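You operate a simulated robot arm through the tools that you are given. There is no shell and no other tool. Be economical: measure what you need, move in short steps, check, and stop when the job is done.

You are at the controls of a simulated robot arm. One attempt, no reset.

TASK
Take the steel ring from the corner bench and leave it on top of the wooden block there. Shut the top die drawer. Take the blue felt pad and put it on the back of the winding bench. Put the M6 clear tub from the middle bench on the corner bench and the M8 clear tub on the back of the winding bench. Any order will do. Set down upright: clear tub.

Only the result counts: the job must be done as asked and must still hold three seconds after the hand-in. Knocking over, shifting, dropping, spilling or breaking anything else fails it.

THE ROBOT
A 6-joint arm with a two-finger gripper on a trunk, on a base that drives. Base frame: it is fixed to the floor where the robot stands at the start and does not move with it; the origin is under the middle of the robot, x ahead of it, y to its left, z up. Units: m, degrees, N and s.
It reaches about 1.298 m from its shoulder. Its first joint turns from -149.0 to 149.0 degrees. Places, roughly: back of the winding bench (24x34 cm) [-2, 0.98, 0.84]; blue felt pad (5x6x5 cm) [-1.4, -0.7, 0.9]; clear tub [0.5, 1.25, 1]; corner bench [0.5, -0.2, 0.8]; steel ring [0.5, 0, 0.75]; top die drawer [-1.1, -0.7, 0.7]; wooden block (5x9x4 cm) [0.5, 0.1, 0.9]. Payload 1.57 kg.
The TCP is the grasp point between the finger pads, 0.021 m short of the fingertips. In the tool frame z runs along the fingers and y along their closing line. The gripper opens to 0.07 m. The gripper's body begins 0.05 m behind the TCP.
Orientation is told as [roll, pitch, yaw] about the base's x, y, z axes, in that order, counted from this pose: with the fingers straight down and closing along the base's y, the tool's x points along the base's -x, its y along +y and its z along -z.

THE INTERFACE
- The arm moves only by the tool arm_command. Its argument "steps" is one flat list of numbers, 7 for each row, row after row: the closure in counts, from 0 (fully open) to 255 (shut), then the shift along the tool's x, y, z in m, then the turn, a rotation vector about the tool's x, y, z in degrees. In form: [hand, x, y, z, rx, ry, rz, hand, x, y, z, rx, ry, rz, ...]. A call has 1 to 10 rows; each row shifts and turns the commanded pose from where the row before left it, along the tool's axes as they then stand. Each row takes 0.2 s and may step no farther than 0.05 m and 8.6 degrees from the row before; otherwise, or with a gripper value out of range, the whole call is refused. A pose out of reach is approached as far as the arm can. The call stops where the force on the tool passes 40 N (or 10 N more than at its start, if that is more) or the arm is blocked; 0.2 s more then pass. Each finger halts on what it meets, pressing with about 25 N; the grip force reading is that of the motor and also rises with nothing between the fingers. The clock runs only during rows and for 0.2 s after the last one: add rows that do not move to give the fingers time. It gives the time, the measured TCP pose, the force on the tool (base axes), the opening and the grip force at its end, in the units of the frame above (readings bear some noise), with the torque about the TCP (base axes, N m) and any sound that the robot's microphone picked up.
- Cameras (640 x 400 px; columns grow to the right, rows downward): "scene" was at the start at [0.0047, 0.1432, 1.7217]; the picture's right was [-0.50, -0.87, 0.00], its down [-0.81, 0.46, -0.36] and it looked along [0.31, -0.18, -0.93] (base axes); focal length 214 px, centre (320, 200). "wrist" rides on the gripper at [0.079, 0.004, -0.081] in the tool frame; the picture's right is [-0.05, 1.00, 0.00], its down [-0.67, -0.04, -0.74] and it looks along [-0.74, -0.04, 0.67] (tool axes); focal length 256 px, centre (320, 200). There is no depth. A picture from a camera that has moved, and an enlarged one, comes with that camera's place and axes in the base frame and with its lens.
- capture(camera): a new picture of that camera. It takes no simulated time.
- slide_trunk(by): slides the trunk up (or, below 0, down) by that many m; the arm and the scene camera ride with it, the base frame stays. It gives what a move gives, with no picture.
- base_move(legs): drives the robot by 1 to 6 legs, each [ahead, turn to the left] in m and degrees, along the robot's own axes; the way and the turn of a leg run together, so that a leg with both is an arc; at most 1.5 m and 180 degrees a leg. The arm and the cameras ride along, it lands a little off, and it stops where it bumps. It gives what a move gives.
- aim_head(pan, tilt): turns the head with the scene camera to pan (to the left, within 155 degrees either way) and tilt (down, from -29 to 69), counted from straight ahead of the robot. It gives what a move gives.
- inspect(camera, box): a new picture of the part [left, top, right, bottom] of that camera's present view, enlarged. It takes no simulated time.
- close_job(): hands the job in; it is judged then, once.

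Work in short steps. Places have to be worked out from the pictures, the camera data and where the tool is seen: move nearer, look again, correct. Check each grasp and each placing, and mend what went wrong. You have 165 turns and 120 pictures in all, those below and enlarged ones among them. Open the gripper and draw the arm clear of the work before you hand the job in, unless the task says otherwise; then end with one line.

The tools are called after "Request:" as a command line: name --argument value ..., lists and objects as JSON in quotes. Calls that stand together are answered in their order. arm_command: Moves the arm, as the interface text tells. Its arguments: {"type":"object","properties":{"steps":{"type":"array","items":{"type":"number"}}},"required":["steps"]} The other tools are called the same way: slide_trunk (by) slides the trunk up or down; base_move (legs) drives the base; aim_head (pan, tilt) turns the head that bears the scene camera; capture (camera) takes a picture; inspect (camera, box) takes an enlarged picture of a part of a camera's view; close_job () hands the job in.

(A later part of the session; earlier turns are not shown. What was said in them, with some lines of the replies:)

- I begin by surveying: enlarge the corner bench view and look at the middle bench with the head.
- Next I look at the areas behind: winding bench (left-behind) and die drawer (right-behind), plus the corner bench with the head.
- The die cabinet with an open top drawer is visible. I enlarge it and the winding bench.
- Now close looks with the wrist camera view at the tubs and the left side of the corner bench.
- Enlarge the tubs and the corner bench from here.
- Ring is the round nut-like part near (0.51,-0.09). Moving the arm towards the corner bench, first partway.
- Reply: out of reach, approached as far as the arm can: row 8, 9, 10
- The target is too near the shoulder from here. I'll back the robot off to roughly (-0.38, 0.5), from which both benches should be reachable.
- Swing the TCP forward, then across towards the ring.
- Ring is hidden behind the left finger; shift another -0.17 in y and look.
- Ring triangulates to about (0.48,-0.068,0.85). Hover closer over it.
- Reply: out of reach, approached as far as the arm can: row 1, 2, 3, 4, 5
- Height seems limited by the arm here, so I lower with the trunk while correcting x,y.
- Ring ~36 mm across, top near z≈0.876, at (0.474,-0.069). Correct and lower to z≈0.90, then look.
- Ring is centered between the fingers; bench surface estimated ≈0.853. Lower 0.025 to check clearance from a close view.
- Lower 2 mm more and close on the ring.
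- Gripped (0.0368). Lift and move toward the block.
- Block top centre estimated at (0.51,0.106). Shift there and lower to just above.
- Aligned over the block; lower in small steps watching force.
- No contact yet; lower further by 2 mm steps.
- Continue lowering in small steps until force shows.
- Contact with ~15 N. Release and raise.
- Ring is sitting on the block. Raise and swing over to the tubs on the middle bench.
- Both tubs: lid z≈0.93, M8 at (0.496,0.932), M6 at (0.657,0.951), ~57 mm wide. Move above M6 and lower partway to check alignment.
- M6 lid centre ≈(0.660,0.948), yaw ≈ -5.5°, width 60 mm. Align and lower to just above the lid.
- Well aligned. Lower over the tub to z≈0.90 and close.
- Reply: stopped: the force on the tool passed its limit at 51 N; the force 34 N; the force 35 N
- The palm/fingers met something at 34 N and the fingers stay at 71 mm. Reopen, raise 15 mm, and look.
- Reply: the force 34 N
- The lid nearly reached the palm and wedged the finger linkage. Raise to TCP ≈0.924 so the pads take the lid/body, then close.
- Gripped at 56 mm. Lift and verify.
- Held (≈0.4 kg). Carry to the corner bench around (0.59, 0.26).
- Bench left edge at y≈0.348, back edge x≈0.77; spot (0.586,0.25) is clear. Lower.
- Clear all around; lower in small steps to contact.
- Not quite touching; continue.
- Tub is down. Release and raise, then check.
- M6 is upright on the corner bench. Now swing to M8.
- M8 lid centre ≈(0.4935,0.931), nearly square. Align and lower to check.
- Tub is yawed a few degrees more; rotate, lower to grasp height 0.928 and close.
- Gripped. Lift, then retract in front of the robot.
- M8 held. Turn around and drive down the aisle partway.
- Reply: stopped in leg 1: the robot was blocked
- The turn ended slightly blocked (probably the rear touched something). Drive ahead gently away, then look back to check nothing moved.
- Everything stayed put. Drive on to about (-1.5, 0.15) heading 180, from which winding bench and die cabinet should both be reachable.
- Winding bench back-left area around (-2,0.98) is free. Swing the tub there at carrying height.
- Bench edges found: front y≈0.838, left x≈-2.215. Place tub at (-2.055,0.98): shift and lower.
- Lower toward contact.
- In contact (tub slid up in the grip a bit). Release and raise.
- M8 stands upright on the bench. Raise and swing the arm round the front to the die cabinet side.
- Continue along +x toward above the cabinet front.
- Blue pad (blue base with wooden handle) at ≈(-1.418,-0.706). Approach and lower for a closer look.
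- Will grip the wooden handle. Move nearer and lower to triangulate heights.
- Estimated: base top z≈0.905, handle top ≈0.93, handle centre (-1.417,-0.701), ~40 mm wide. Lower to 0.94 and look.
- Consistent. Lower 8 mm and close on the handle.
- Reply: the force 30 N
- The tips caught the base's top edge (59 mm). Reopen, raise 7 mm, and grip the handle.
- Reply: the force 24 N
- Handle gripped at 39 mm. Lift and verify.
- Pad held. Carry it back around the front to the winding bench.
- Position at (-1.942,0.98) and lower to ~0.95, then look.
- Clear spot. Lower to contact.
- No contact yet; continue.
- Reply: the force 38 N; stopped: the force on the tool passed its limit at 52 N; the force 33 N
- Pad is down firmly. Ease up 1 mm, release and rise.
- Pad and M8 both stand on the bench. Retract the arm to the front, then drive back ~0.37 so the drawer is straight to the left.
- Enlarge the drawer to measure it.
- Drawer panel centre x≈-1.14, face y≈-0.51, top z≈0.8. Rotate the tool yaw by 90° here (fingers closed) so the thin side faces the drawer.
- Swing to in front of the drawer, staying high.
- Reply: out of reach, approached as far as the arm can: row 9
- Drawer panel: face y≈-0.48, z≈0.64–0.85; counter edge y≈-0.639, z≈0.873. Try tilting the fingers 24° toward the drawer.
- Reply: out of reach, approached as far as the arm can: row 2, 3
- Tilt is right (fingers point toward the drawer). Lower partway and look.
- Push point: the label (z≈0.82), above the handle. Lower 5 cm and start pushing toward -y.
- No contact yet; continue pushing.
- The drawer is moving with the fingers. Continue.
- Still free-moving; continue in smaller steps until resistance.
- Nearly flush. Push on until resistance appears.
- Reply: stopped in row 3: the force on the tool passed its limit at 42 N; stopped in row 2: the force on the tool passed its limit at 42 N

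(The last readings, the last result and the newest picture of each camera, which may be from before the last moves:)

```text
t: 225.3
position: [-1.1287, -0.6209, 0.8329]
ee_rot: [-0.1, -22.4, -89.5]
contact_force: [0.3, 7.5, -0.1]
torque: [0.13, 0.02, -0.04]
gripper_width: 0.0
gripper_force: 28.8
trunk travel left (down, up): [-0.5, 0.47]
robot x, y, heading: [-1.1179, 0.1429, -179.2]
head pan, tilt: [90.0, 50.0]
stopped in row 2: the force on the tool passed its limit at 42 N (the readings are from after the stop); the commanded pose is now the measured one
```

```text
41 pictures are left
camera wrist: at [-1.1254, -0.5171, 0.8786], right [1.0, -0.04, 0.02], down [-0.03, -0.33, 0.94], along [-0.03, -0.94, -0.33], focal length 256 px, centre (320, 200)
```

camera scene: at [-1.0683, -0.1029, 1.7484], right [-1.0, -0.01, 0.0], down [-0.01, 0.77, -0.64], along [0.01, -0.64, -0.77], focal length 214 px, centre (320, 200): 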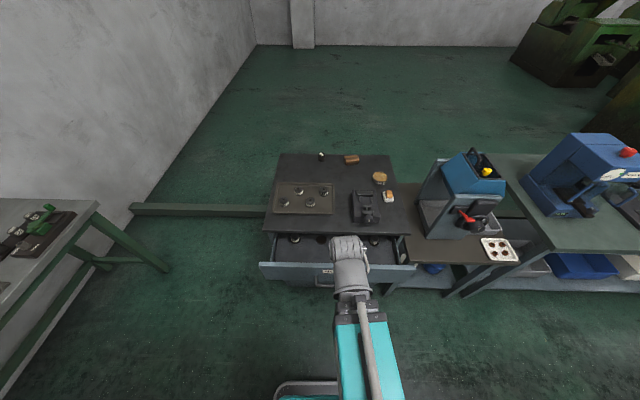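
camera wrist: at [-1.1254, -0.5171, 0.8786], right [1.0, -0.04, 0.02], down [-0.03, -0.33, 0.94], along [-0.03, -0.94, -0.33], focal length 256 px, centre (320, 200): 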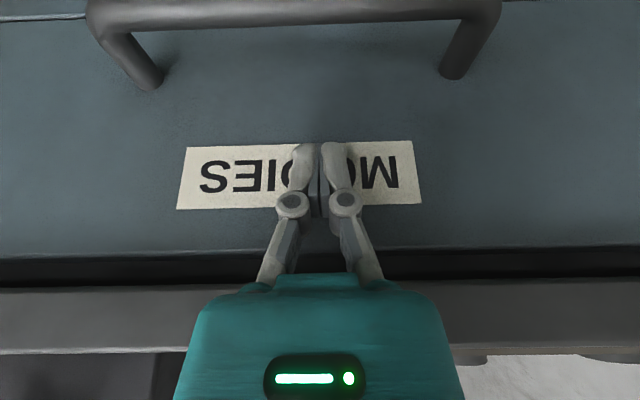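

Firm stop reached (~42 N). Retract and inspect the cabinet.

Request:
arm_command --steps '[255, 0.0137, 0, -0.0061, 0, 0, 0, 255, 0.0137, 0, -0.0061, 0, 0, 0, 255, 0.0137, 0, -0.0061, 0, 0, 0, 255, 0.0137, 0, -0.0061, 0, 0, 0, 255, 0.0137, 0, -0.0061, 0, 0, 0, 255, 0.0137, 0, -0.0061, 0, 0, 0, 255, 0.0137, 0, -0.0061, 0, 0, 0, 255, 0.0137, 0, -0.0061, 0, 0, 0, 255, 0.0137, 0, -0.0061, 0, 0, 0, 255, 0.0137, 0, -0.0061, 0, 0, 0]'

Request:
capture --camera "wrist"

Request:
slide_trunk --by 0.27

Request:
inspect --camera "scene" --box '[230, 150, 450, 310]'

```text
t: 227.5
position: [-1.1293, -0.4722, 0.834]
ee_rot: [-0.2, -22.5, -89.7]
contact_force: [-0.3, 0.6, -0.3]
torque: [-0.02, 0.02, 0.0]
gripper_width: 0.0
gripper_force: 28.4
out of reach, approached as far as the arm can: row 8
trunk travel left (down, up): [-0.5, 0.47]
robot x, y, heading: [-1.1159, 0.1436, -179.2]
head pan, tilt: [90.0, 50.0]
```

```text
40 pictures are left
camera wrist: at [-1.1264, -0.3681, 0.8781], right [1.0, -0.04, 0.02], down [-0.03, -0.33, 0.94], along [-0.04, -0.94, -0.33], focal length 256 px, centre (320, 200)
```

wrist: 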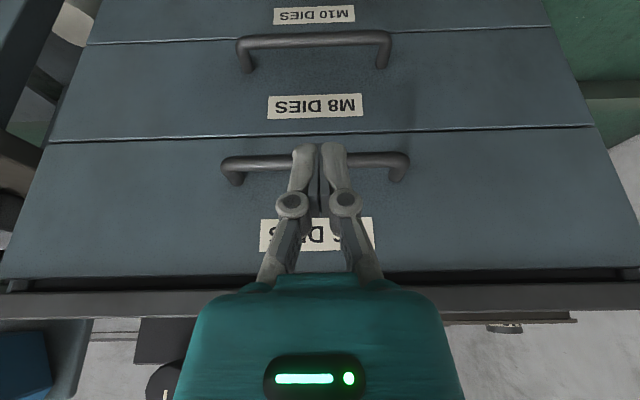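

```text
t: 230.2
position: [-1.1287, -0.4731, 1.1039]
ee_rot: [-0.2, -22.4, -89.6]
contact_force: [0.1, 0.4, 0.3]
torque: [-0.04, 0.01, 0.0]
gripper_width: 0.0001
gripper_force: 28.7
trunk travel left (down, up): [-0.77, 0.2]
robot x, y, heading: [-1.1208, 0.1405, -178.9]
head pan, tilt: [90.0, 50.0]
```

```text
2.50 times, centred on (340, 230) of scene
camera zoom: at [-1.0683, -0.1029, 1.7484], right [-1.0, -0.01, 0.0], down [-0.01, 0.77, -0.64], along [0.01, -0.64, -0.77], focal length 536 px, centre (270, 125)
```

zoom: 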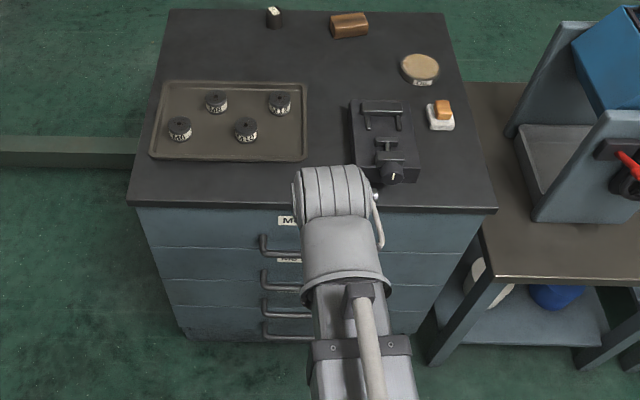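

Drawer is flush with the others. Open the gripper, raise the arm a bit and take a last look at the winding bench.

Request:
arm_command --steps '[0, 0, 0, 0, 0, 0, 0, 0, 0, 0, 0, 0, 0, 0, 0, 0, 0, 0, 0, 0, 0, 0, 0, 0, 0, 0, 0, 0]'

Request:
slide_trunk --by 0.1

Request:
aim_head --pan -40 --tilt 40

Request:
inspect --camera "scene" --box '[220, 80, 460, 240]'

Request:
aim_head --pan 155 --tilt 30

Request:
inspect --camera "scene" --box '[180, 120, 460, 300]'

```text
t: 231.2
position: [-1.1292, -0.4729, 1.103]
ee_rot: [-0.2, -22.4, -89.5]
contact_force: [-0.1, 0.1, -0.8]
torque: [0.0, 0.0, -0.01]
gripper_width: 0.0698
gripper_force: 0.0
trunk travel left (down, up): [-0.77, 0.2]
robot x, y, heading: [-1.1163, 0.1442, -179.5]
head pan, tilt: [90.0, 50.0]
```

```text
t: 232.6
position: [-1.1291, -0.4732, 1.2035]
ee_rot: [-0.2, -22.5, -89.6]
contact_force: [-0.7, 0.2, 0.0]
torque: [-0.02, -0.04, 0.02]
gripper_width: 0.0699
gripper_force: 0.1
trunk travel left (down, up): [-0.87, 0.1]
robot x, y, heading: [-1.1162, 0.1444, -179.4]
head pan, tilt: [90.0, 50.0]
```

```text
t: 234.7
position: [-1.1283, -0.473, 1.2039]
ee_rot: [-0.2, -22.5, -89.6]
contact_force: [-0.3, 0.4, -0.4]
torque: [0.0, -0.02, 0.03]
gripper_width: 0.0701
gripper_force: 0.0
trunk travel left (down, up): [-0.87, 0.1]
robot x, y, heading: [-1.1189, 0.1436, -179.5]
head pan, tilt: [-40.0, 40.0]
```

```text
2.50 times, centred on (340, 160) of scene
camera zoom: at [-1.135, 0.028, 1.8626], right [0.63, 0.77, 0.0], down [0.5, -0.41, -0.77], along [-0.59, 0.49, -0.64], focal length 536 px, centre (270, 300)
```

zoom: 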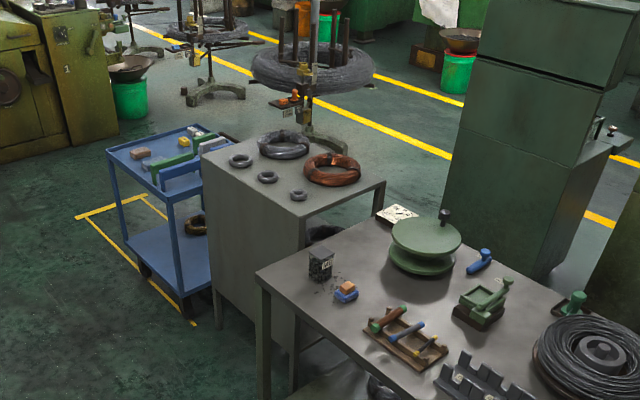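

```text
t: 237.6
position: [-1.1291, -0.4734, 1.2035]
ee_rot: [-0.1, -22.6, -89.6]
contact_force: [0.4, 0.9, 0.3]
torque: [0.0, 0.0, 0.01]
gripper_width: 0.0699
gripper_force: 0.1
trunk travel left (down, up): [-0.87, 0.1]
robot x, y, heading: [-1.1159, 0.1448, -179.2]
head pan, tilt: [154.7, 30.0]
```

```text
2.22 times, centred on (320, 210) of scene
camera zoom: at [-0.987, -0.0636, 1.878], right [-0.42, -0.91, 0.0], down [-0.45, 0.21, -0.87], along [0.79, -0.36, -0.5], focal length 477 px, centre (320, 178)
```

zoom: 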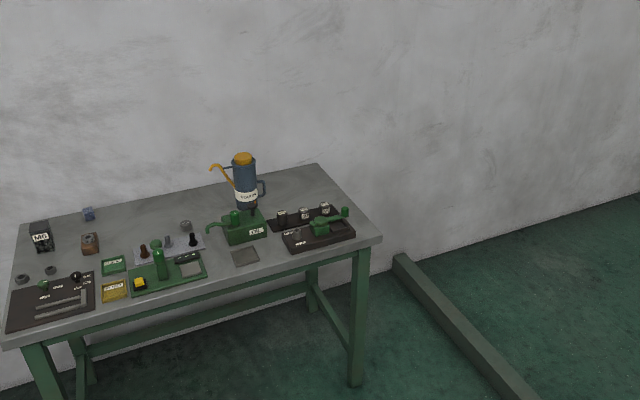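

All items are in place: ring on block, M6 on the corner bench, M8 and pad on the winding bench, drawer shut. Handing in.

Request:
close_job

```text
The job is handed in.
```

The job is handed in with all five parts done. The steel ring is on the wooden block, and the M6 tub is upright on the corner bench. The M8 tub (upright) and the blue felt pad are on the back of the winding bench, and the top die drawer is shut.
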